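You operate a simulated robot arm through the tools that you are given. There is no shell and no other tool.

The job below is to be done with a simulated robot arm. You get a single attempt, and the scene is never put back.

Task
Run the head out fast to 475 mm or beyond, then set SLOW and jog it to 800 mm.
Fine: speed lever to FAST for the run; hands clear of the moving head; brake on and drive stopped after.

Only the result counts: the job must be done as asked and must still hold three seconds after the hand-in. Knocking over, shifting, dropping, spilling or breaking anything else fails it.

Robot
A 7-joint arm with a two-finger parallel gripper, fixed in place. Base frame: the origin is on the floor under the middle of its stand, x ahead of it, y to its left, z up. Readings come in mm, degrees, newtons and seconds.
It reaches about 1479 mm from its shoulder. Its first joint turns from -166.0 to 166.0 degrees. Payload 4.4 kg.
Tool frame: the origin (TCP) lies between the finger pads and is the grasp point; the fingertips stand 23 mm ahead of it; z points along the fingers, y is the line along which they close. The gripper opens to 94 mm. The fingers are 38 mm wide and 10 mm thick; the gripper's body (54 by 96 mm) begins 39 mm behind the TCP.
Orientation is told as [roll, pitch, yaw] about the base's x, y, z axes, in that order, counted from this pose: with the fingers straight down and closing along the base's y, the tool's x points along the base's -x, its y along +y and its z along -z.

Tools
- The arm moves only by the tool servo_tool. Its argument "plan" is text: rows parted by semicolons, each of 7 numbers parted by spaces: the shift along the base's x, y, z in mm, then the turn, a rotation vector about the base's x, y, z in degrees, then the finger opening in mm, from 0 to 94. In form: dx dy dz wx wy wz grip; .... A call has 1 to 20 rows; each row shifts and turns the commanded pose from where the row before left it. Rows are played at 5 a second. More than 50 mm and 8.6 degrees between two rows, or a gripper value outside its range, and nothing of the call is played. A pose out of reach is approached as far as the arm can. The call stops where the force on the tool passes 90 N (or 10 N more than at its start, if that is more) or the arm is blocked; 0.2 s more then pass. The fingers move at their own pace (about 72 mm/s each) and stop on an object; they squeeze with about 22 N. The grip force told is the motor's: it shows also when the fingers shut on nothing. Time passes only in rows, and 0.2 s behind the last, so rows that do not move let the fingers close. The reply holds the time, the measured pose of the TCP, the force on the tool along the base axes, the opening and the grip force, in the units named above and with some noise, with the torque about the TCP (base axes, N m) and any sound that the robot's microphone picked up, and new pictures: "show" is both (left out), scene, wrist or none.
- Cameras (640 x 400 px; columns grow to the right, rows downward): "scene" is fixed at [57.5, -500.7, 1586.7]; the picture's right is [0.62, -0.79, 0.00], its down [-0.33, -0.26, -0.91] and it looks along [0.71, 0.56, -0.42] (base axes); focal length 370 px, centre (320, 200). "wrist" rides on the gripper at [86, 16, -74] in the tool frame; the picture's right is [-0.18, 0.98, 0.00], its down [-0.58, -0.11, -0.81] and it looks along [-0.79, -0.15, 0.59] (tool axes); focal length 243 px, centre (320, 200). There is no depth. A picture from a camera that has moved, and an enlarged one, comes with that camera's place and axes in the base frame and with its lens. The place of the scene camera against the robot may be out by one fixed shift of up to 12 mm in any direction.
- enlarge(camera, box): a new picture of the part [left, top, right, bottom] of that camera's present view, enlarged. The clock stands still meanwhile.
- sign_off(): hands the job in; it is judged then, once.

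Places have to be worked out from the pictures, the camera data and where the tool is seen. Open the gripper and draw the arm clear of the work before you hand the job in, unless the task says otherwise.

The tools are called after "Request:" by a JSON object that holds its "api" and its "payload". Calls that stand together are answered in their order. servo_tool: Moves the arm, as the interface text tells. Its arguments: {"type":"object","properties":{"plan":{"type":"string"},"show":{"type":"string","enum":["both","scene","wrist","none"]}},"required":["plan"]} The other tools are called the same way: enlarge (camera, box) takes an enlarged picture of a part of a camera's view; sign_off () hands the job in.

At the start:

```text
clock: 0.0
tool_pos: [520.3, 379.9, 1332.8]
tcp_rot: [0.0, 0.0, 0.0]
wrist_force: [0.3, 0.3, 1.1]
torque: [-0.02, 0.0, 0.0]
opening: 93.7
gripper_force: 0.1
```

scene: 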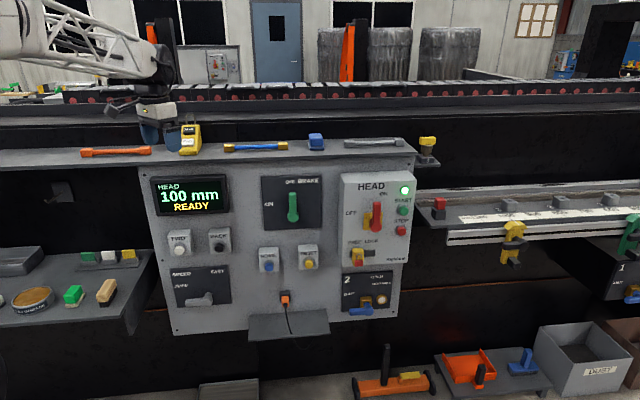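
wrist: 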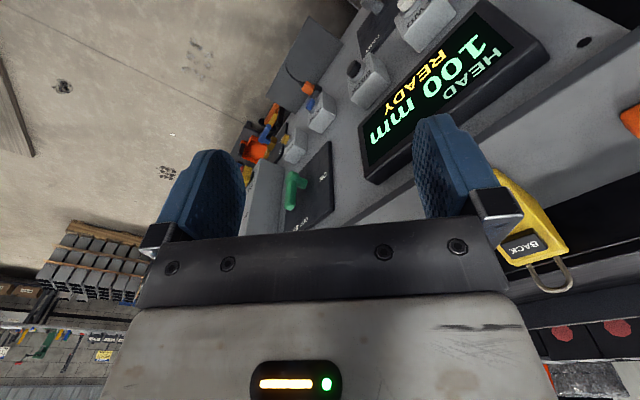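

I will first look closely at the panel and its labels before I move anything.

Request:
{"api": "enlarge", "payload": {"camera": "scene", "box": [140, 160, 290, 254]}}

Request:
{"api": "enlarge", "payload": {"camera": "scene", "box": [240, 160, 420, 272]}}

Request:
{"api": "enlarge", "payload": {"camera": "scene", "box": [150, 240, 290, 328]}}

Request:
{"api": "enlarge", "payload": {"camera": "scene", "box": [240, 230, 420, 342]}}

Request:
{"api": "enlarge", "payload": {"camera": "scene", "box": [400, 120, 640, 270]}}

Request:
{"api": "enlarge", "payload": {"camera": "scene", "box": [0, 60, 240, 210]}}

```text
4.26 times, centred on (215, 207) of scene
camera zoom: at [57.5, -500.7, 1586.7], right [0.62, -0.79, 0.0], down [-0.33, -0.26, -0.91], along [0.71, 0.56, -0.42], focal length 1572 px, centre (767, 170)
```

zoom: 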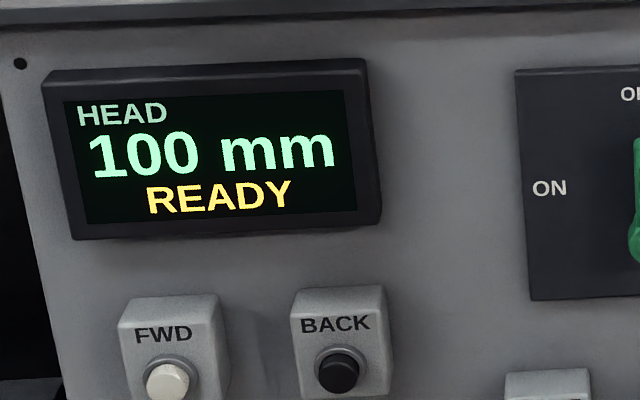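

```text
3.56 times, centred on (330, 216) of scene
camera zoom: at [57.5, -500.7, 1586.7], right [0.62, -0.79, 0.0], down [-0.33, -0.26, -0.91], along [0.71, 0.56, -0.42], focal length 1314 px, centre (284, 143)
```

zoom: 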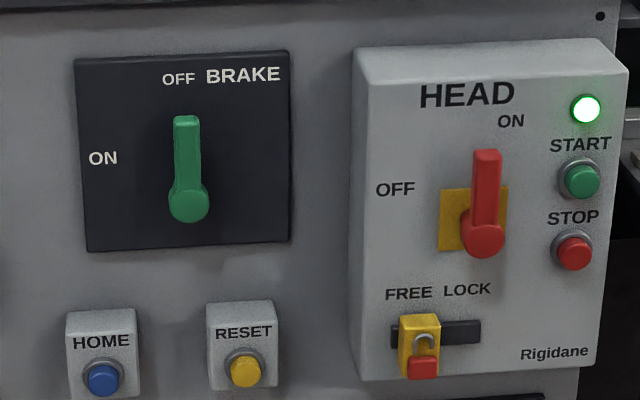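

```text
4.55 times, centred on (220, 284) of scene
camera zoom: at [57.5, -500.7, 1586.7], right [0.62, -0.79, 0.0], down [-0.33, -0.26, -0.91], along [0.71, 0.56, -0.42], focal length 1680 px, centre (774, -182)
```

zoom: 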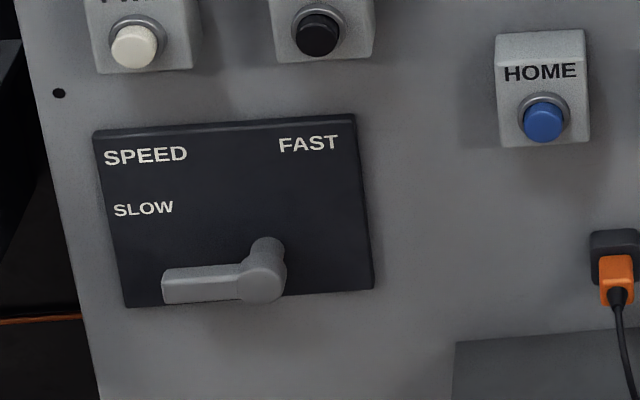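

```text
3.56 times, centred on (330, 286) of scene
camera zoom: at [57.5, -500.7, 1586.7], right [0.62, -0.79, 0.0], down [-0.33, -0.26, -0.91], along [0.71, 0.56, -0.42], focal length 1314 px, centre (284, -106)
```

zoom: 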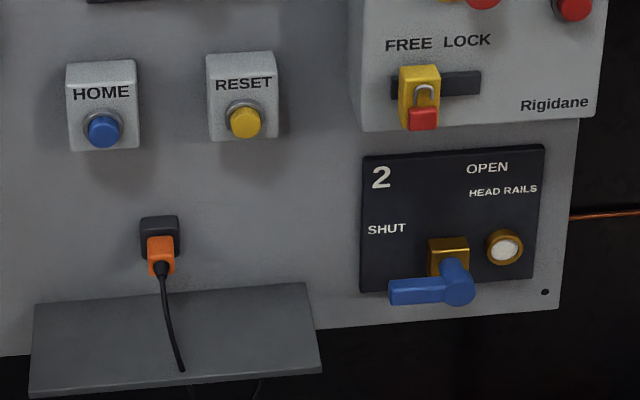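

```text
2.67 times, centred on (520, 195) of scene
camera zoom: at [57.5, -500.7, 1586.7], right [0.62, -0.79, 0.0], down [-0.33, -0.26, -0.91], along [0.71, 0.56, -0.42], focal length 985 px, centre (-213, 213)
```

zoom: 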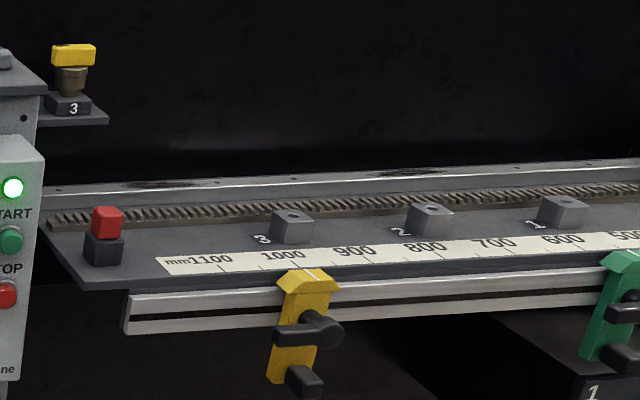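

```text
2.67 times, centred on (120, 135) of scene
camera zoom: at [57.5, -500.7, 1586.7], right [0.62, -0.79, 0.0], down [-0.33, -0.26, -0.91], along [0.71, 0.56, -0.42], focal length 985 px, centre (853, 373)
```

zoom: 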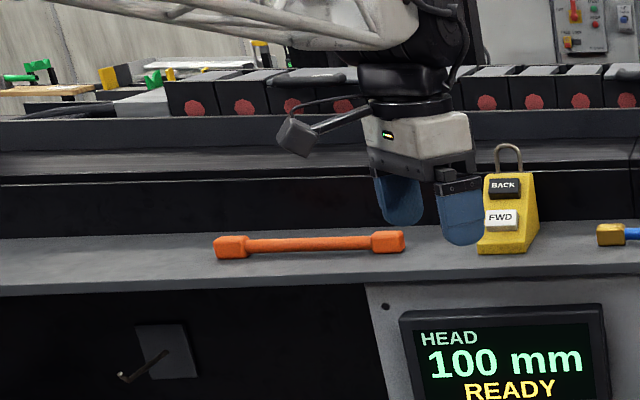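

The panel has a speed lever pointing left (SLOW), a brake lever up (OFF), and a head lever up (ON). The display reads 100 mm READY. I'll zoom in on the rail, its clamps and the right side to find the head and anything in its path.

Request:
{"api": "enlarge", "payload": {"camera": "scene", "box": [560, 180, 640, 310]}}

Request:
{"api": "enlarge", "payload": {"camera": "scene", "box": [320, 320, 640, 400]}}

Request:
{"api": "enlarge", "payload": {"camera": "scene", "box": [0, 230, 160, 330]}}

Request:
{"api": "enlarge", "payload": {"camera": "scene", "box": [200, 110, 440, 260]}}

Request:
{"api": "enlarge", "payload": {"camera": "wrist", "box": [230, 0, 640, 256]}}

Request:
{"api": "enlarge", "payload": {"camera": "scene", "box": [330, 260, 410, 325]}}

```text
3.08 times, centred on (600, 245) of scene
camera zoom: at [57.5, -500.7, 1586.7], right [0.62, -0.79, 0.0], down [-0.33, -0.26, -0.91], along [0.71, 0.56, -0.42], focal length 1137 px, centre (-542, 62)
```

zoom: 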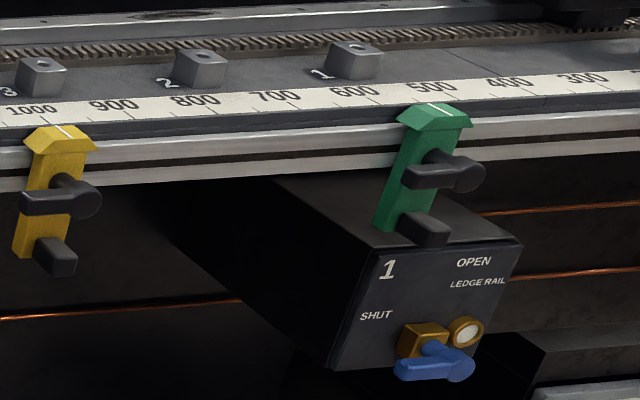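

```text
2.00 times, centred on (480, 360) of scene
camera zoom: at [57.5, -500.7, 1586.7], right [0.62, -0.79, 0.0], down [-0.33, -0.26, -0.91], along [0.71, 0.56, -0.42], focal length 739 px, centre (0, -120)
```

zoom: 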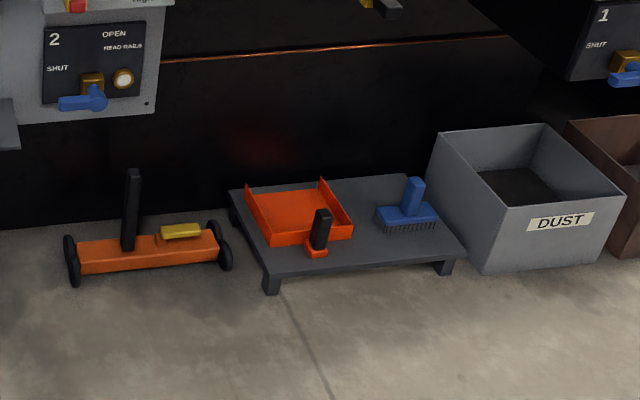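

```text
4.00 times, centred on (80, 280) of scene
camera zoom: at [57.5, -500.7, 1586.7], right [0.62, -0.79, 0.0], down [-0.33, -0.26, -0.91], along [0.71, 0.56, -0.42], focal length 1478 px, centre (1280, -120)
```

zoom: 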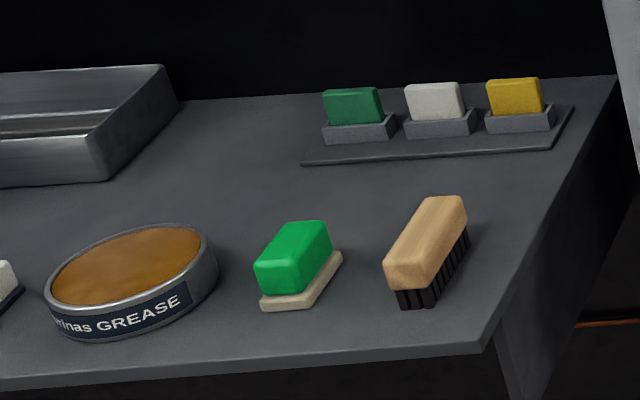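

```text
2.67 times, centred on (320, 185) of scene
camera zoom: at [57.5, -500.7, 1586.7], right [0.62, -0.79, 0.0], down [-0.33, -0.26, -0.91], along [0.71, 0.56, -0.42], focal length 985 px, centre (320, 240)
```

zoom: 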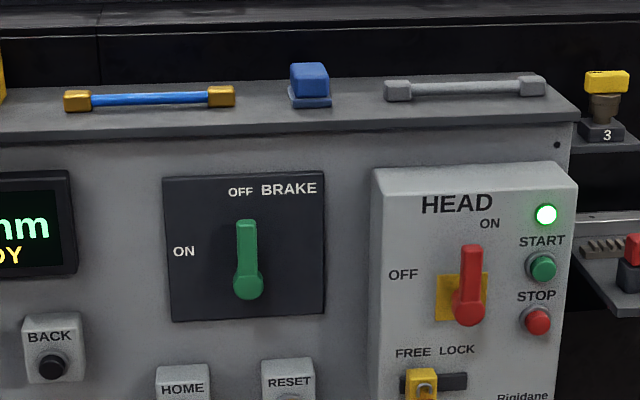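

```text
1.56 times, centred on (435, 128) of wrist
camera zoom: at [433.9, 397.1, 1407.4], right [0.18, 0.98, 0.0], down [0.58, -0.11, 0.81], along [0.79, -0.15, -0.59], focal length 379 px, centre (140, 312)
```

zoom: 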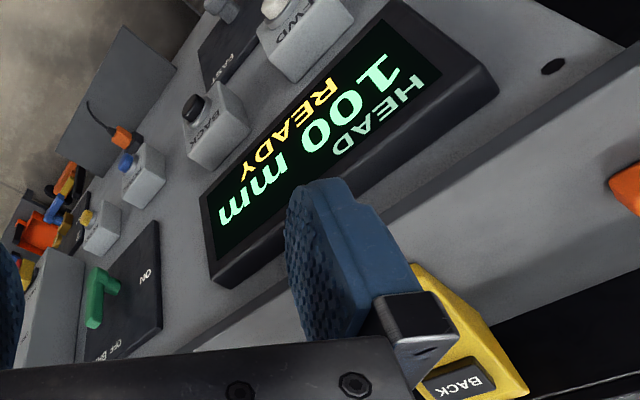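

```text
6.15 times, centred on (370, 292) of scene
camera zoom: at [57.5, -500.7, 1586.7], right [0.62, -0.79, 0.0], down [-0.33, -0.26, -0.91], along [0.71, 0.56, -0.42], focal length 2274 px, centre (12, -369)
```

zoom: 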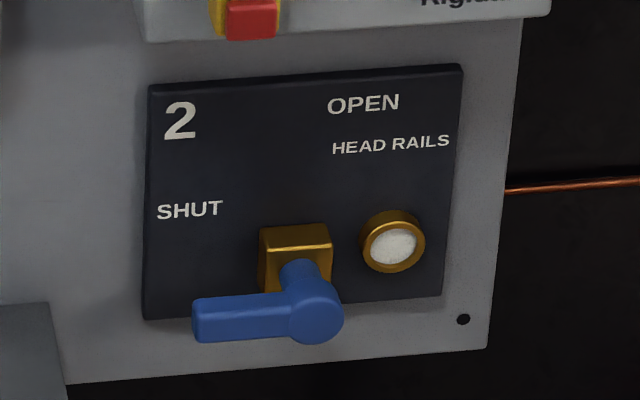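

The panel runs roughly along (0.71, -0.70), so its inward normal is at about 45° yaw. The tool is about 230 mm in front of it. I'll back away a little, yaw 45° and then pitch the tool to face the panel.

Request:
{"api": "servo_tool", "payload": {"plan": "-12 -12 0 0 0 7.5 94; -12 -12 0 0 0 7.5 94; -12 -12 0 0 0 7.5 94; -12 -12 0 0 0 7.5 94; -12 -12 0 0 0 7.5 94; -12 -12 0 0 0 7.5 94; 0 0 0 5.303 -5.303 0 94; 0 0 0 5.303 -5.303 0 94; 0 0 0 5.303 -5.303 0 94; 0 0 0 5.303 -5.303 0 94; 0 0 0 5.303 -5.303 0 94; 0 0 0 5.303 -5.303 0 94", "show": "both"}}

```text
clock: 2.6
tool_pos: [448.9, 307.4, 1333.7]
tcp_rot: [-0.1, -45.1, 44.9]
wrist_force: [0.2, 0.1, -0.5]
torque: [0.01, 0.01, 0.0]
opening: 93.9
gripper_force: 0.1
camera wrist: at [356.3, 240.0, 1324.7], right [-0.6, 0.79, 0.13], down [-0.04, -0.19, 0.98], along [0.8, 0.59, 0.14], focal length 243 px, centre (320, 200)
```

scene: 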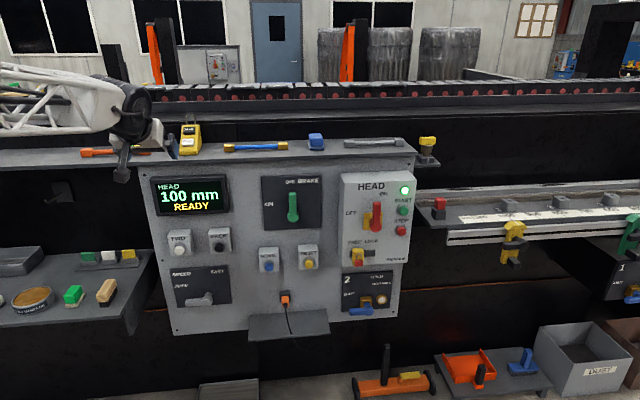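
wrist: 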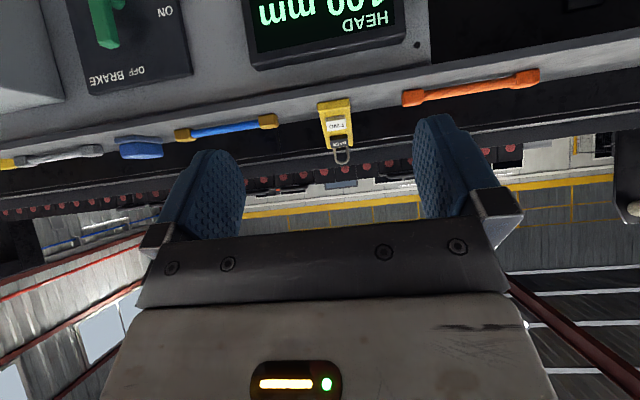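

The tool is 45° down and the wrist camera now looks level at the wall. I'll lower it to survey the whole panel face from close up.

Request:
{"api": "servo_tool", "payload": {"plan": "0 0 -45 0 0 0 94; 0 0 -45 0 0 0 94; 0 0 -45 0 0 0 94; 0 0 -45 0 0 0 94; 0 0 -45 0 0 0 94; 0 0 -45 0 0 0 94; 0 0 0 0 0 0 94", "show": "both"}}

```text
clock: 4.2
tool_pos: [448.6, 307.9, 1062.4]
tcp_rot: [0.1, -44.9, 45.1]
wrist_force: [0.7, -0.9, 0.2]
torque: [0.0, -0.04, 0.0]
opening: 94.0
gripper_force: 0.0
camera wrist: at [356.7, 239.6, 1053.6], right [-0.6, 0.79, 0.13], down [-0.04, -0.19, 0.98], along [0.8, 0.59, 0.14], focal length 243 px, centre (320, 200)
```

scene: 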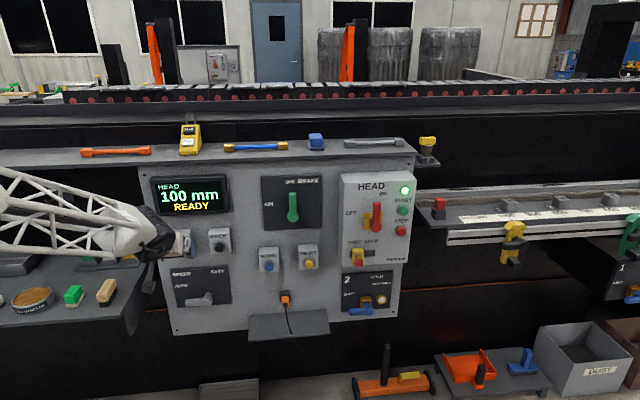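
wrist: 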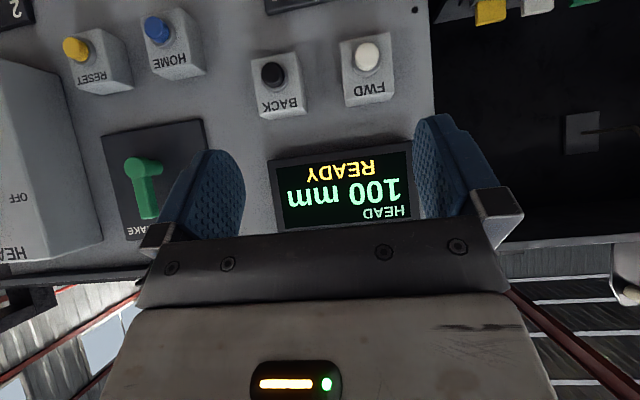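

Two-camera triangulation puts FWD at about (587, 518, 920) and BACK at about (680, 424, 919), which confirms the panel normal at 45°. I'll zoom in on the wrist view for the brake lever geometry.

Request:
{"api": "enlarge", "payload": {"camera": "wrist", "box": [0, 90, 250, 246]}}

Request:
{"api": "enlarge", "payload": {"camera": "wrist", "box": [230, 0, 440, 131]}}

Request:
{"api": "enlarge", "payload": {"camera": "scene", "box": [255, 170, 335, 235]}}

Request:
{"api": "enlarge", "payload": {"camera": "scene", "box": [165, 260, 245, 312]}}

```text
2.56 times, centred on (125, 168) of wrist
camera zoom: at [356.7, 239.6, 1053.6], right [-0.6, 0.79, 0.13], down [-0.04, -0.19, 0.98], along [0.8, 0.59, 0.14], focal length 621 px, centre (819, 282)
```

zoom: 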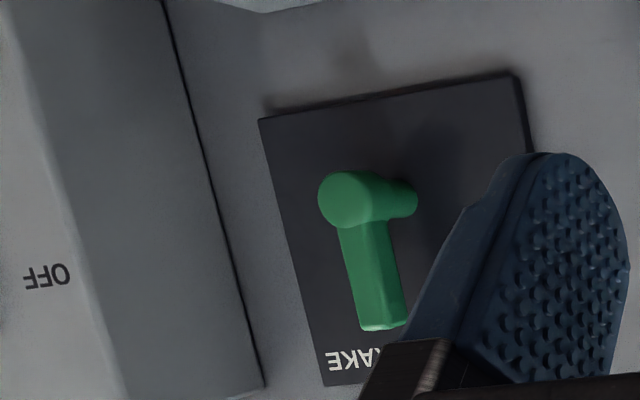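

```text
3.05 times, centred on (335, 66) of wrist
camera zoom: at [356.7, 239.6, 1053.6], right [-0.6, 0.79, 0.13], down [-0.04, -0.19, 0.98], along [0.8, 0.59, 0.14], focal length 739 px, centre (274, 610)
```

zoom: 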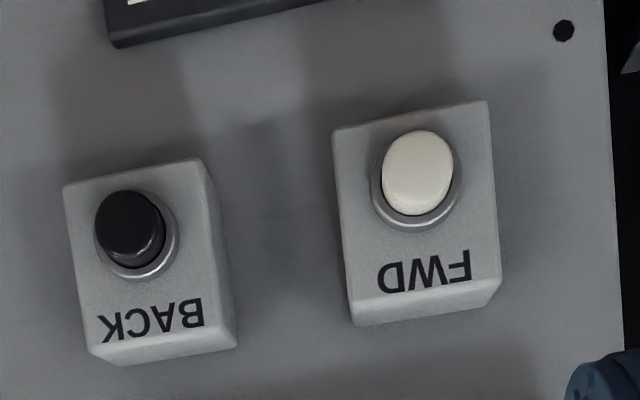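

```text
6.15 times, centred on (295, 202) of scene
camera zoom: at [57.5, -500.7, 1586.7], right [0.62, -0.79, 0.0], down [-0.33, -0.26, -0.91], along [0.71, 0.56, -0.42], focal length 2274 px, centre (474, 185)
```

zoom: 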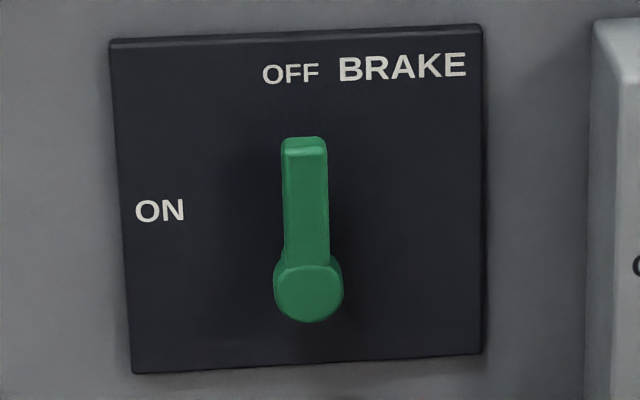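

```text
7.69 times, centred on (205, 286) of scene
camera zoom: at [57.5, -500.7, 1586.7], right [0.62, -0.79, 0.0], down [-0.33, -0.26, -0.91], along [0.71, 0.56, -0.42], focal length 2842 px, centre (1205, -462)
```

zoom: 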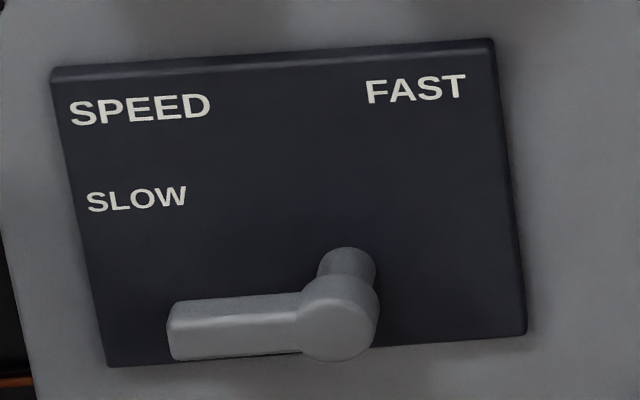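

The geometry now agrees between both cameras. In panel coordinates the plate sits at n≈832 and the lever and button faces at n≈781. The speed lever hub is at w≈112, z≈693, pointing left. I'll level the tool, close the fingers and move to a standoff in front of the left part of the panel.

Request:
{"api": "servo_tool", "payload": {"plan": "4.4 15.6 -27 5.303 -5.303 0 60; 4.4 15.6 -27 5.303 -5.303 0 30; 4.4 15.6 -27 5.303 -5.303 0 0; 4.4 15.6 -27 5.303 -5.303 0 0; 4.4 15.6 -27 5.303 -5.303 0 0; 4.4 15.6 -27 5.303 -5.303 0 0; 0 0 0 0 0 0 0; 0 0 0 0 0 0 0", "show": "both"}}

```text
clock: 6.0
tool_pos: [484.7, 379.7, 911.5]
tcp_rot: [2.8, -86.8, 44.3]
wrist_force: [-0.2, -0.1, -0.7]
torque: [0.0, 0.03, 0.01]
opening: 0.3
gripper_force: 21.9
out of reach, approached as far as the arm can: row 3, 6
camera wrist: at [419.6, 333.3, 829.6], right [-0.71, 0.68, 0.19], down [-0.45, -0.64, 0.62], along [0.54, 0.36, 0.76], focal length 243 px, centre (320, 200)
```

scene: 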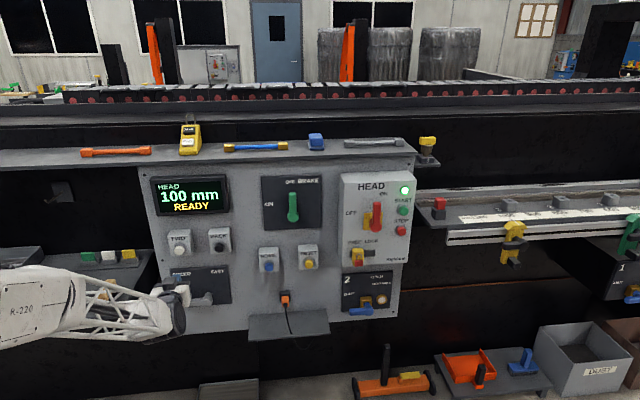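
wrist: 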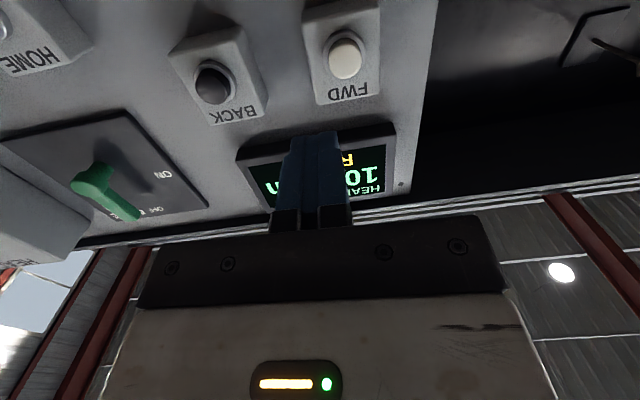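

The tool is now nearly level, with a slight out-of-reach shortfall because the arm is folded close in. I'll move toward the panel, where it should recover, and check the pose.

Request:
{"api": "servo_tool", "payload": {"plan": "17 17 0 0 0 0 0; 17 17 0 0 0 0 0; 17 17 0 0 0 0 0; 0 0 0 0 0 0 0", "show": "both"}}

```text
clock: 7.0
tool_pos: [546.8, 417.0, 914.2]
tcp_rot: [2.3, -86.9, 44.2]
wrist_force: [-0.7, 0.0, 0.2]
torque: [0.0, 0.01, -0.03]
opening: 0.1
gripper_force: 21.7
out of reach, approached as far as the arm can: row 1, 2, 3
camera wrist: at [480.3, 371.5, 832.8], right [-0.71, 0.68, 0.19], down [-0.45, -0.64, 0.62], along [0.54, 0.36, 0.76], focal length 243 px, centre (320, 200)
```

scene: 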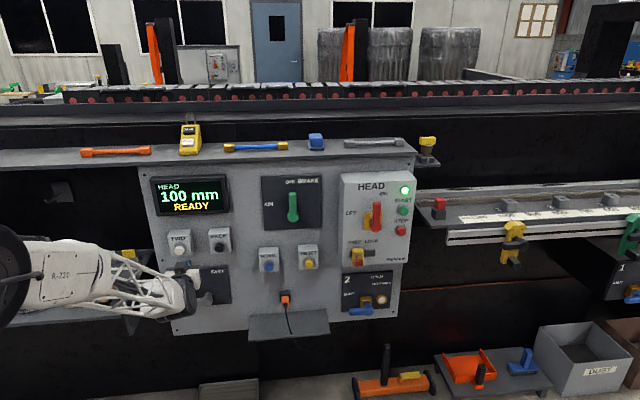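
wrist: 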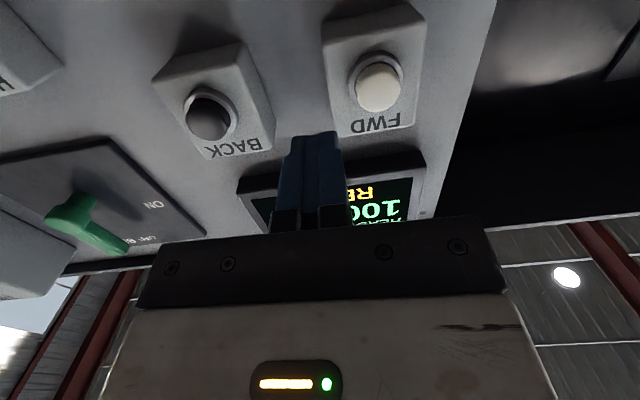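

The wrist is at a limit in this level pose, and the forearm is low on the left near the table. I'll tilt the tool back to about 50° down, which was reachable with the arm coming from above, and re-check.

Request:
{"api": "servo_tool", "payload": {"plan": "-8 -8 10 -5.657 5.657 0 0; -8 -8 10 -5.657 5.657 0 0; -8 -8 10 -5.657 5.657 0 0; -8 -8 10 -5.657 5.657 0 0; -8 -8 10 -5.657 5.657 0 0; 0 0 0 0 0 0 0", "show": "both"}}

```text
clock: 8.4
tool_pos: [505.9, 377.1, 965.0]
tcp_rot: [1.1, -46.9, 45.0]
wrist_force: [-0.2, 0.7, -0.4]
torque: [0.02, -0.02, -0.04]
opening: 0.0
gripper_force: 22.4
camera wrist: at [414.7, 307.6, 953.0], right [-0.61, 0.77, 0.15], down [-0.05, -0.22, 0.97], along [0.79, 0.59, 0.17], focal length 243 px, centre (320, 200)
```

scene: 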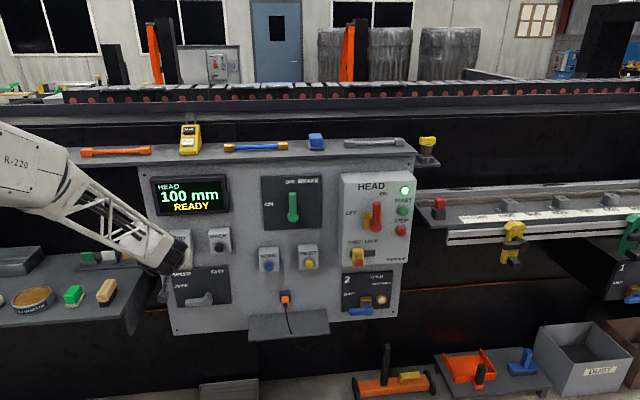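
wrist: 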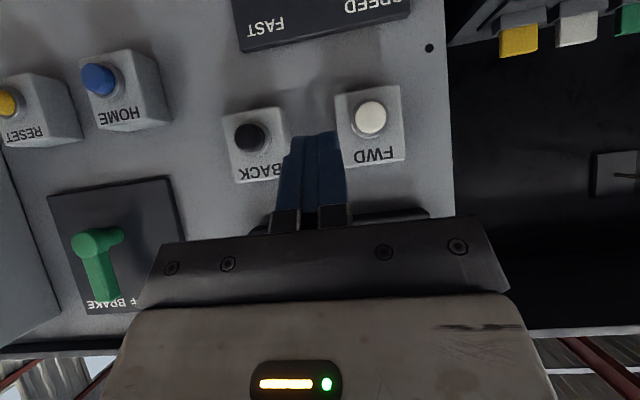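

The pose is good now: the arm comes from above and nothing is out of reach. Next I'll descend to in front of the speed lever, staying about 70 mm off it, and check it with the wrist camera.

Request:
{"api": "servo_tool", "payload": {"plan": "-3 9 -38 0 0 0 0; -3 9 -38 0 0 0 0; -3 9 -38 0 0 0 0; -3 9 -38 0 0 0 0; -3 9 -38 0 0 0 0; -3 9 -38 0 0 0 0; -3 9 -38 0 0 0 0; 0 0 0 0 0 0 0", "show": "both"}}

```text
clock: 10.2
tool_pos: [490.0, 436.9, 701.8]
tcp_rot: [1.8, -46.8, 45.0]
wrist_force: [0.1, -0.4, -0.2]
torque: [0.04, 0.0, -0.02]
opening: 0.2
gripper_force: 22.6
out of reach, approached as far as the arm can: row 7
camera wrist: at [398.2, 367.4, 690.0], right [-0.62, 0.77, 0.16], down [-0.04, -0.23, 0.97], along [0.78, 0.6, 0.17], focal length 243 px, centre (320, 200)
```

scene: 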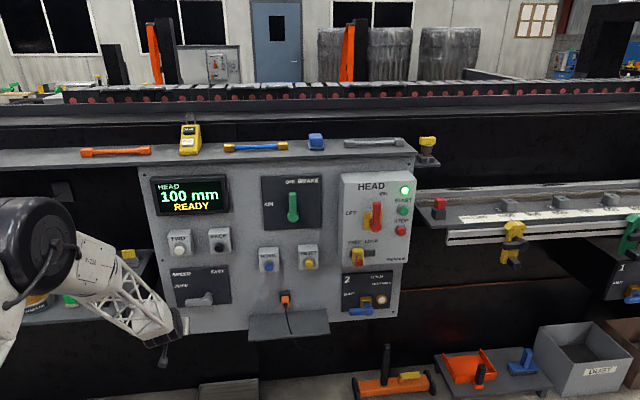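
wrist: 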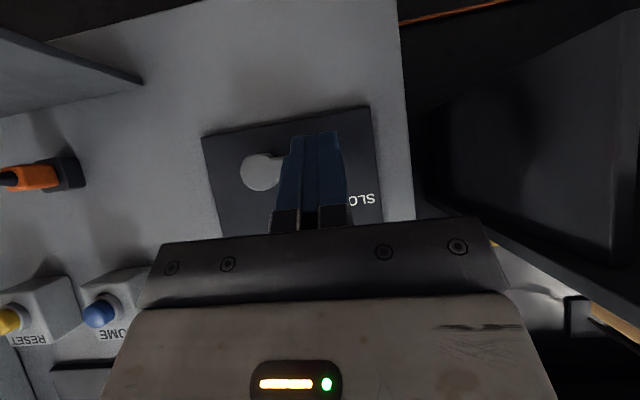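

The lever hub checks out at n≈786, w≈110, z≈691. I'll move closer to gain reach, then drop below the lever handle while still in front of it.

Request:
{"api": "servo_tool", "payload": {"plan": "18.4 12.3 0 0 0 0 0; 18.4 12.3 0 0 0 0 0; 18.4 12.3 0 0 0 0 0; 0 0 -25 0 0 0 0; 0 0 -27 0 0 0 0; 0 0 0 0 0 0 0", "show": "both"}}

```text
clock: 11.6
tool_pos: [544.9, 471.5, 650.2]
tcp_rot: [1.6, -46.8, 44.8]
wrist_force: [0.2, 0.5, 0.4]
torque: [-0.03, -0.01, 0.0]
opening: 0.0
gripper_force: 22.3
camera wrist: at [454.3, 403.0, 637.6], right [-0.62, 0.77, 0.15], down [-0.04, -0.23, 0.97], along [0.78, 0.6, 0.17], focal length 243 px, centre (320, 200)
```

scene: 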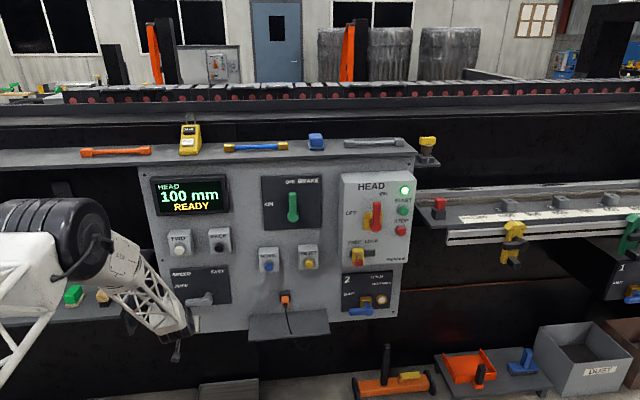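
wrist: 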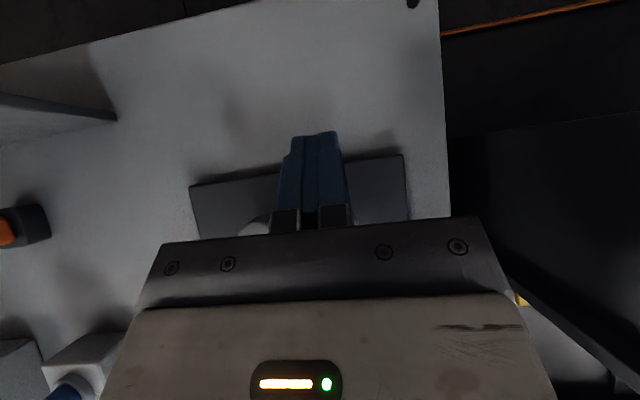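

The tool is at n≈719, w≈52, z≈650, below the lever handle. I'll slide in under it, stopping about 25 mm short of the plate, and check the force.

Request:
{"api": "servo_tool", "payload": {"plan": "13.4 13.4 0 0 0 0 0; 13.4 13.4 0 0 0 0 0; 13.4 13.4 0 0 0 0 0; 0 0 0 0 0 0 0", "show": "both"}}

Request:
{"api": "enlarge", "payload": {"camera": "scene", "box": [140, 250, 260, 350]}}

```text
clock: 12.6
tool_pos: [586.1, 513.5, 649.1]
tcp_rot: [0.9, -46.9, 45.2]
wrist_force: [-0.1, -0.4, 0.8]
torque: [-0.02, -0.01, 0.02]
opening: 0.0
gripper_force: 21.7
camera wrist: at [494.2, 444.1, 636.9], right [-0.62, 0.77, 0.15], down [-0.05, -0.22, 0.97], along [0.78, 0.59, 0.17], focal length 243 px, centre (320, 200)
```

scene: 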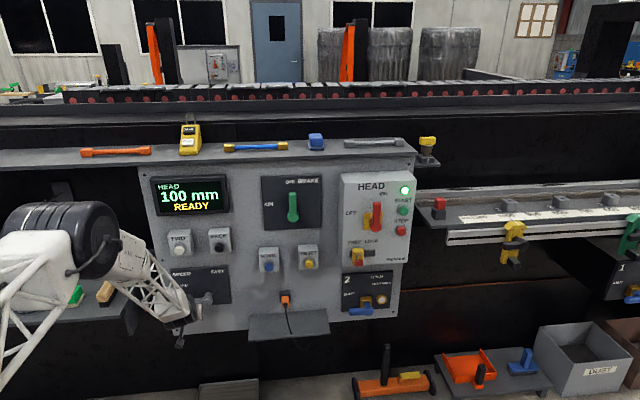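
wrist: 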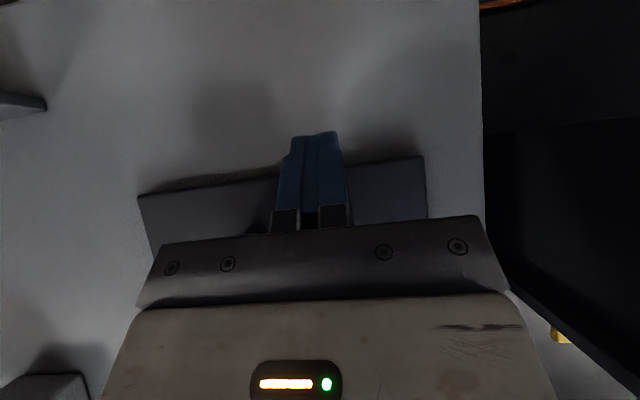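

```text
4.00 times, centred on (200, 300) of scene
camera zoom: at [57.5, -500.7, 1586.7], right [0.62, -0.79, 0.0], down [-0.33, -0.26, -0.91], along [0.71, 0.56, -0.42], focal length 1478 px, centre (800, -200)
```

zoom: 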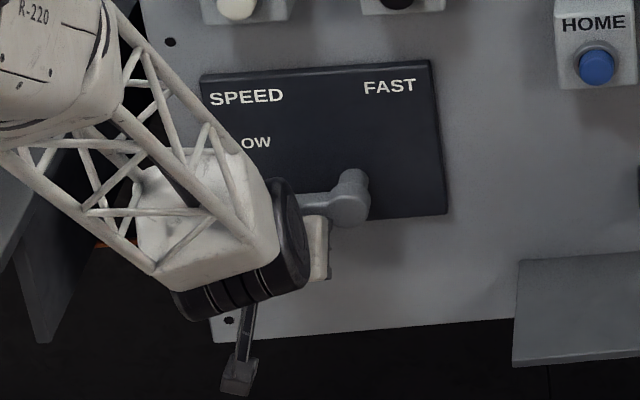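

No contact, and the fingers are under the handle. I'll lift along the lever's arc for the first half and check the result.

Request:
{"api": "servo_tool", "payload": {"plan": "0.5 -0.5 10 0 0 0 0; -2.4 2.4 7.2 0 0 0 0; -2.4 2.4 7.1 0 0 0 0; -0.9 0.9 8.6 0 0 0 0; -0.9 0.9 8.5 0 0 0 0; 1 -1 9.2 0 0 0 0; 1.1 -1.1 9.1 0 0 0 0; 0 0 0 0 0 0 0", "show": "both"}}

Request:
{"api": "enlarge", "payload": {"camera": "scene", "box": [140, 250, 260, 350]}}

```text
clock: 14.4
tool_pos: [581.0, 517.4, 711.0]
tcp_rot: [1.1, -47.0, 45.0]
wrist_force: [-0.6, -0.9, 0.0]
torque: [-0.01, 0.0, 0.02]
opening: 0.3
gripper_force: 21.7
camera wrist: at [489.9, 448.2, 697.2], right [-0.62, 0.77, 0.15], down [-0.05, -0.22, 0.97], along [0.79, 0.59, 0.17], focal length 243 px, centre (320, 200)
```

scene: 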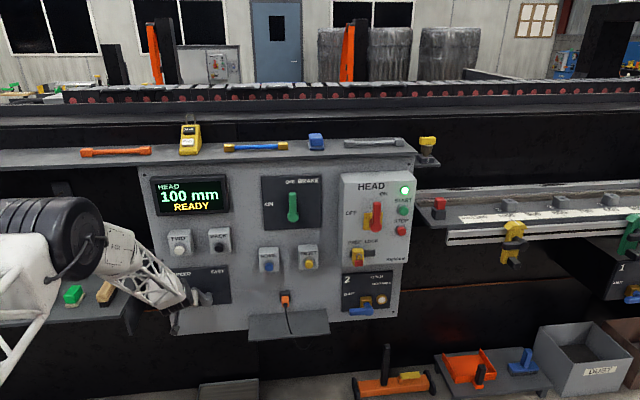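
wrist: 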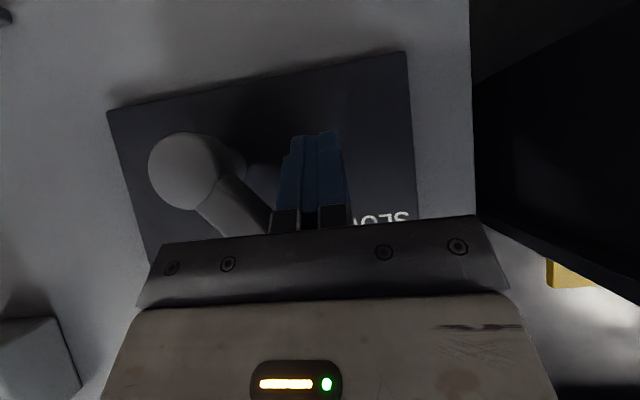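

```text
4.00 times, centred on (200, 300) of scene
camera zoom: at [57.5, -500.7, 1586.7], right [0.62, -0.79, 0.0], down [-0.33, -0.26, -0.91], along [0.71, 0.56, -0.42], focal length 1478 px, centre (800, -200)
```

zoom: 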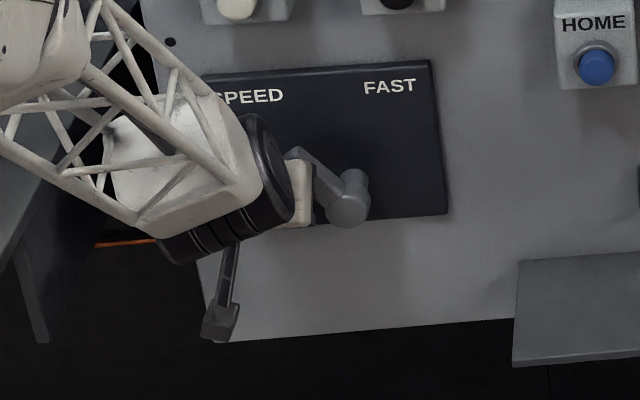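

The lever follows and is now at about 45° with almost no force. I'll continue the arc to vertical (FAST).

Request:
{"api": "servo_tool", "payload": {"plan": "3.5 -3.5 5 0 0 0 0; 3.5 -3.5 5 0 0 0 0; 5.3 -5.3 5.5 0 0 0 0; 5.3 -5.3 5.5 0 0 0 0; 5.6 -5.6 4 0 0 0 0; 5.6 -5.6 4 0 0 0 0; 2.5 -2.5 0 0 0 0 0; 0 0 0 0 0 0 0", "show": "both"}}

Request:
{"api": "enlarge", "payload": {"camera": "scene", "box": [140, 250, 260, 350]}}

```text
clock: 16.2
tool_pos: [610.8, 487.1, 738.7]
tcp_rot: [1.1, -47.0, 45.2]
wrist_force: [-59.3, 52.6, 4.7]
torque: [0.32, 0.41, -0.44]
opening: 0.0
gripper_force: 22.0
camera wrist: at [519.3, 418.1, 725.3], right [-0.62, 0.77, 0.15], down [-0.05, -0.22, 0.97], along [0.78, 0.59, 0.17], focal length 243 px, centre (320, 200)
```

scene: 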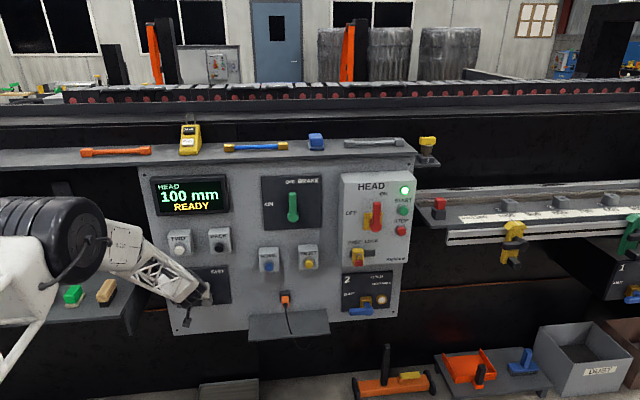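
wrist: 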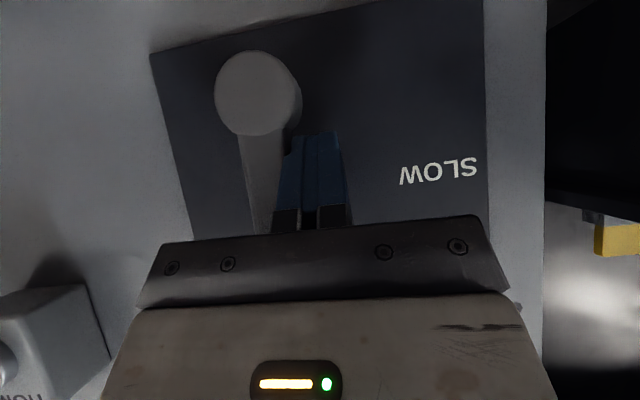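

```text
4.00 times, centred on (200, 300) of scene
camera zoom: at [57.5, -500.7, 1586.7], right [0.62, -0.79, 0.0], down [-0.33, -0.26, -0.91], along [0.71, 0.56, -0.42], focal length 1478 px, centre (800, -200)
```

zoom: 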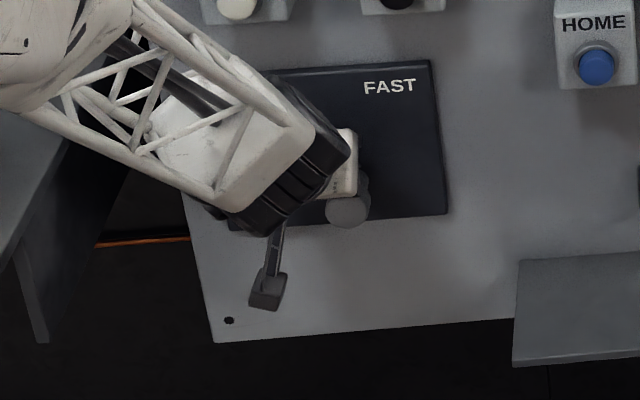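

The lever is vertical against its end stop, with a side force of about 79 N. I'll back off to the left, withdraw from the panel and check that it stays at FAST.

Request:
{"api": "servo_tool", "payload": {"plan": "-7 7 0 0 0 0 0; -12 12 0 0 0 0 0; -20 -20 10 0 0 0 0; -20 -20 20 0 0 0 0; -20 -20 35 0 0 0 0; 0 0 35 0 0 0 0; 0 0 35 0 0 0 0; 0 0 0 0 0 0 0", "show": "both"}}

Request:
{"api": "enlarge", "payload": {"camera": "scene", "box": [140, 230, 260, 330]}}

```text
clock: 18.0
tool_pos: [533.7, 446.0, 874.0]
tcp_rot: [1.2, -47.0, 44.9]
wrist_force: [0.5, 0.6, -0.2]
torque: [-0.01, -0.02, 0.0]
opening: 0.0
gripper_force: 21.9
camera wrist: at [442.6, 376.1, 861.2], right [-0.62, 0.77, 0.15], down [-0.05, -0.22, 0.97], along [0.79, 0.59, 0.17], focal length 243 px, centre (320, 200)
```

scene: 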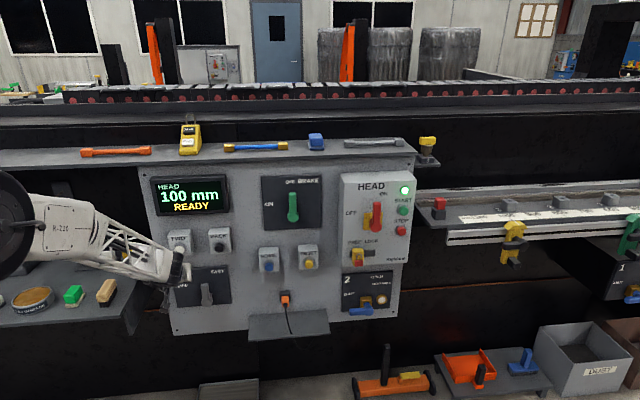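
wrist: 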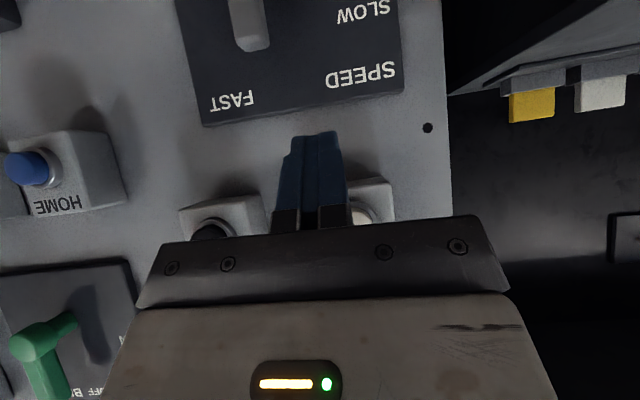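

```text
4.00 times, centred on (200, 280) of scene
camera zoom: at [57.5, -500.7, 1586.7], right [0.62, -0.79, 0.0], down [-0.33, -0.26, -0.91], along [0.71, 0.56, -0.42], focal length 1478 px, centre (800, -120)
```

zoom: 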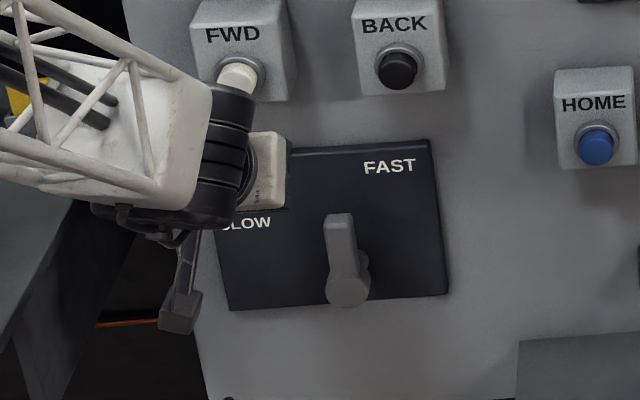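

The speed lever is at FAST. Next I'll line up in front of the FWD button (w≈49, z≈920), about 15 mm short of touching it.

Request:
{"api": "servo_tool", "payload": {"plan": "-4.7 4.7 24 0 0 0 0; -4.7 4.7 24 0 0 0 0; 14.5 14.5 0 0 0 0 0; 14.5 14.5 0 0 0 0 0; 0 0 0 0 0 0 0", "show": "both"}}

Request:
{"api": "enlarge", "payload": {"camera": "wrist", "box": [200, 60, 440, 240]}}

Request:
{"api": "enlarge", "payload": {"camera": "scene", "box": [140, 210, 240, 290]}}

```text
clock: 19.2
tool_pos: [551.7, 483.0, 921.8]
tcp_rot: [1.2, -46.9, 44.9]
wrist_force: [-0.6, 0.3, -0.7]
torque: [-0.01, 0.0, 0.0]
opening: 0.0
gripper_force: 22.0
camera wrist: at [461.5, 414.1, 909.2], right [-0.62, 0.77, 0.15], down [-0.05, -0.22, 0.97], along [0.79, 0.59, 0.17], focal length 243 px, centre (320, 200)
```

scene: 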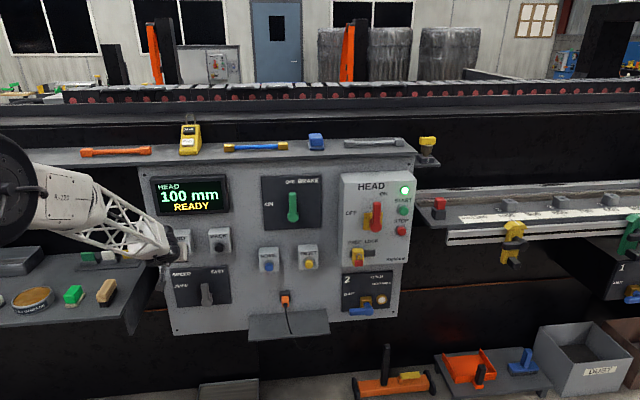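
wrist: 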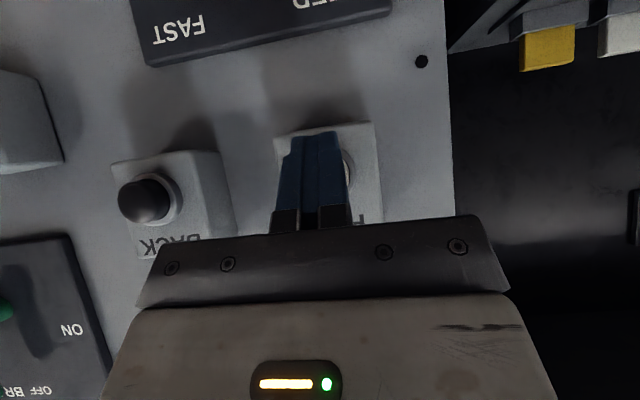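

```text
2.22 times, centred on (320, 150) of wrist
camera zoom: at [461.5, 414.1, 909.2], right [-0.62, 0.77, 0.15], down [-0.05, -0.22, 0.97], along [0.79, 0.59, 0.17], focal length 539 px, centre (320, 311)
```

zoom: 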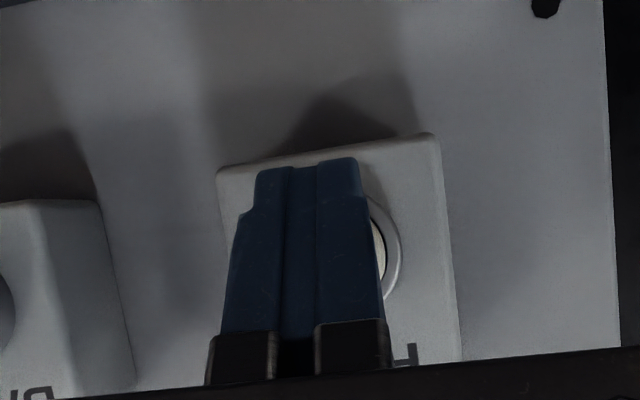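

```text
5.00 times, centred on (190, 250) of scene
camera zoom: at [57.5, -500.7, 1586.7], right [0.62, -0.79, 0.0], down [-0.33, -0.26, -0.91], along [0.71, 0.56, -0.42], focal length 1847 px, centre (970, -50)
```

zoom: 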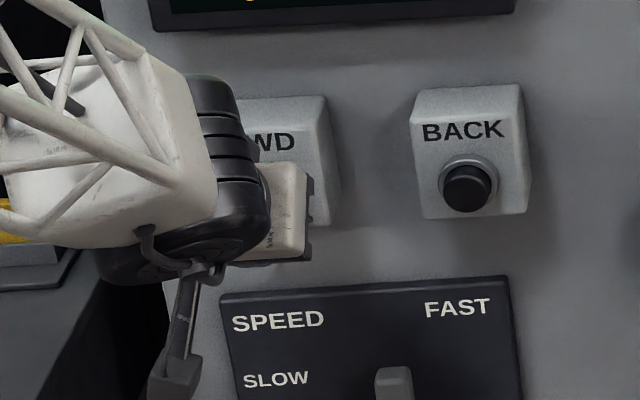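

The tool is aligned with FWD. I'll approach until just past expected contact and read the force and display; time only runs during rows, so I can pause safely.

Request:
{"api": "servo_tool", "payload": {"plan": "11 11 0 0 0 0 0; 4 4 0 0 0 0 0", "show": "both"}}

```text
clock: 19.7
tool_pos: [560.3, 491.0, 914.2]
tcp_rot: [1.3, -46.4, 45.1]
wrist_force: [-29.2, -33.1, 1.0]
torque: [-0.18, -0.07, -0.13]
opening: 0.0
gripper_force: 22.3
heard: click
stopped in row 2: the force on the tool passed its limit at 615 N (the readings are from after the stop); the commanded pose is now the measured one
camera wrist: at [468.7, 421.0, 903.5], right [-0.62, 0.77, 0.15], down [-0.04, -0.22, 0.98], along [0.79, 0.59, 0.16], focal length 243 px, centre (320, 200)
```

scene: 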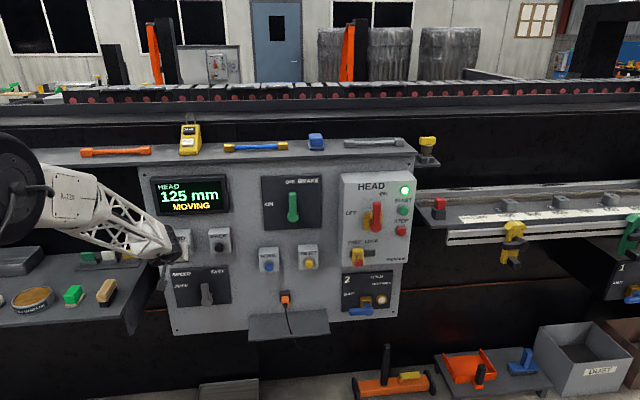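
wrist: 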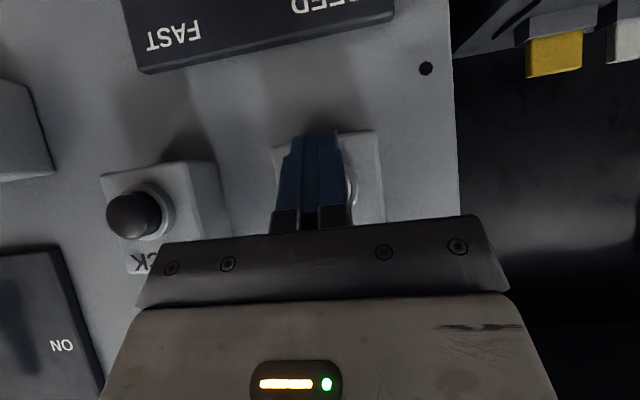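

Contact came a little earlier than expected and rather hard, but the button clicked. The display shows 125 mm MOVING. I'll hold still for about a second to measure the speed.

Request:
{"api": "servo_tool", "payload": {"plan": "0 0 0 0 0 0 0; 0 0 0 0 0 0 0; 0 0 0 0 0 0 0", "show": "scene"}}

```text
clock: 20.5
tool_pos: [560.1, 490.8, 915.6]
tcp_rot: [1.3, -46.5, 44.8]
wrist_force: [-39.2, -49.2, -16.7]
torque: [-0.43, 0.44, -0.27]
opening: 0.1
gripper_force: 22.2
```

scene: 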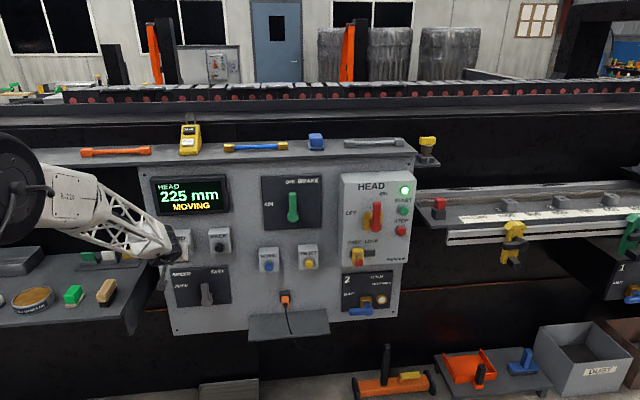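

The speed is about 125 mm/s. I'll hold for 1.2 s more, then check where the head is relative to the green clamp before going further.

Request:
{"api": "servo_tool", "payload": {"plan": "0 0 0 0 0 0 0; 0 0 0 0 0 0 0; 0 0 0 0 0 0 0; 0 0 0 0 0 0 0", "show": "scene"}}

Request:
{"api": "enlarge", "payload": {"camera": "scene", "box": [480, 0, 640, 310]}}

```text
clock: 21.5
tool_pos: [559.7, 490.6, 914.1]
tcp_rot: [1.3, -46.4, 45.1]
wrist_force: [-42.8, -54.9, -31.1]
torque: [-0.73, 0.71, -0.31]
opening: 0.0
gripper_force: 22.3
```

scene: 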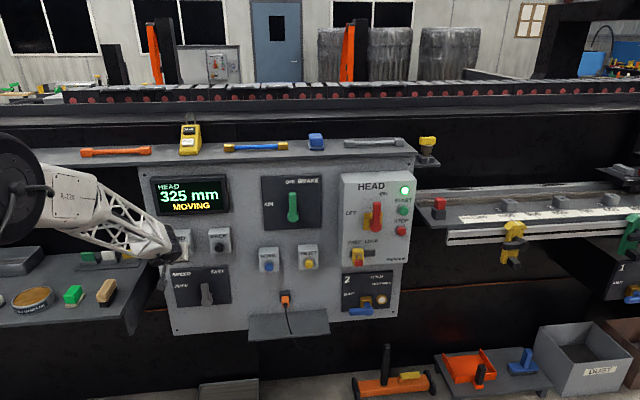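

```text
1.29 times, centred on (560, 155) of scene
camera zoom: at [57.5, -500.7, 1586.7], right [0.62, -0.79, 0.0], down [-0.33, -0.26, -0.91], along [0.71, 0.56, -0.42], focal length 477 px, centre (10, 258)
```

zoom: 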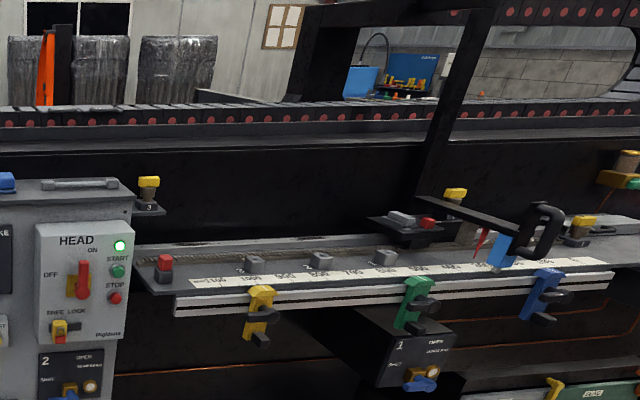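

Enlarging outside the normal view shows the head gantry at about 325 on the scale. I'll zoom in more closely to see whether anything is in its path.

Request:
{"api": "enlarge", "payload": {"camera": "scene", "box": [560, 130, 640, 210]}}

Request:
{"api": "enlarge", "payload": {"camera": "scene", "box": [540, 130, 640, 250]}}

```text
5.00 times, centred on (600, 170) of scene
camera zoom: at [57.5, -500.7, 1586.7], right [0.62, -0.79, 0.0], down [-0.33, -0.26, -0.91], along [0.71, 0.56, -0.42], focal length 1847 px, centre (-1080, 350)
```

zoom: 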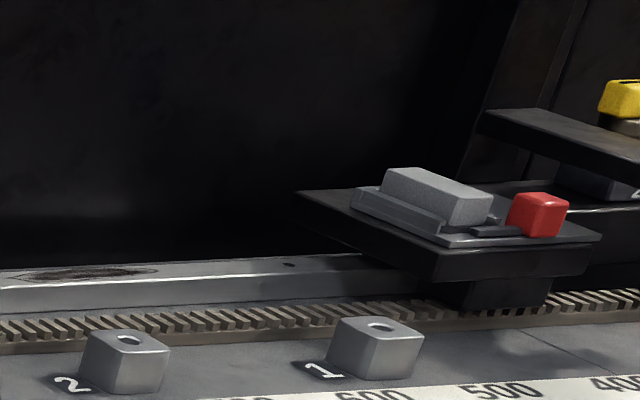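

```text
3.33 times, centred on (590, 190) of scene
camera zoom: at [57.5, -500.7, 1586.7], right [0.62, -0.79, 0.0], down [-0.33, -0.26, -0.91], along [0.71, 0.56, -0.42], focal length 1232 px, centre (-580, 233)
```

zoom: 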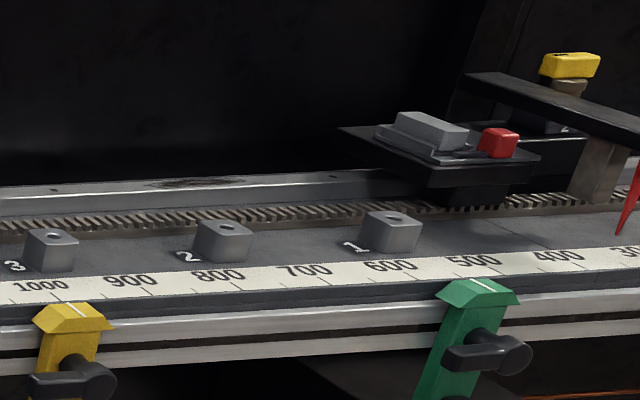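

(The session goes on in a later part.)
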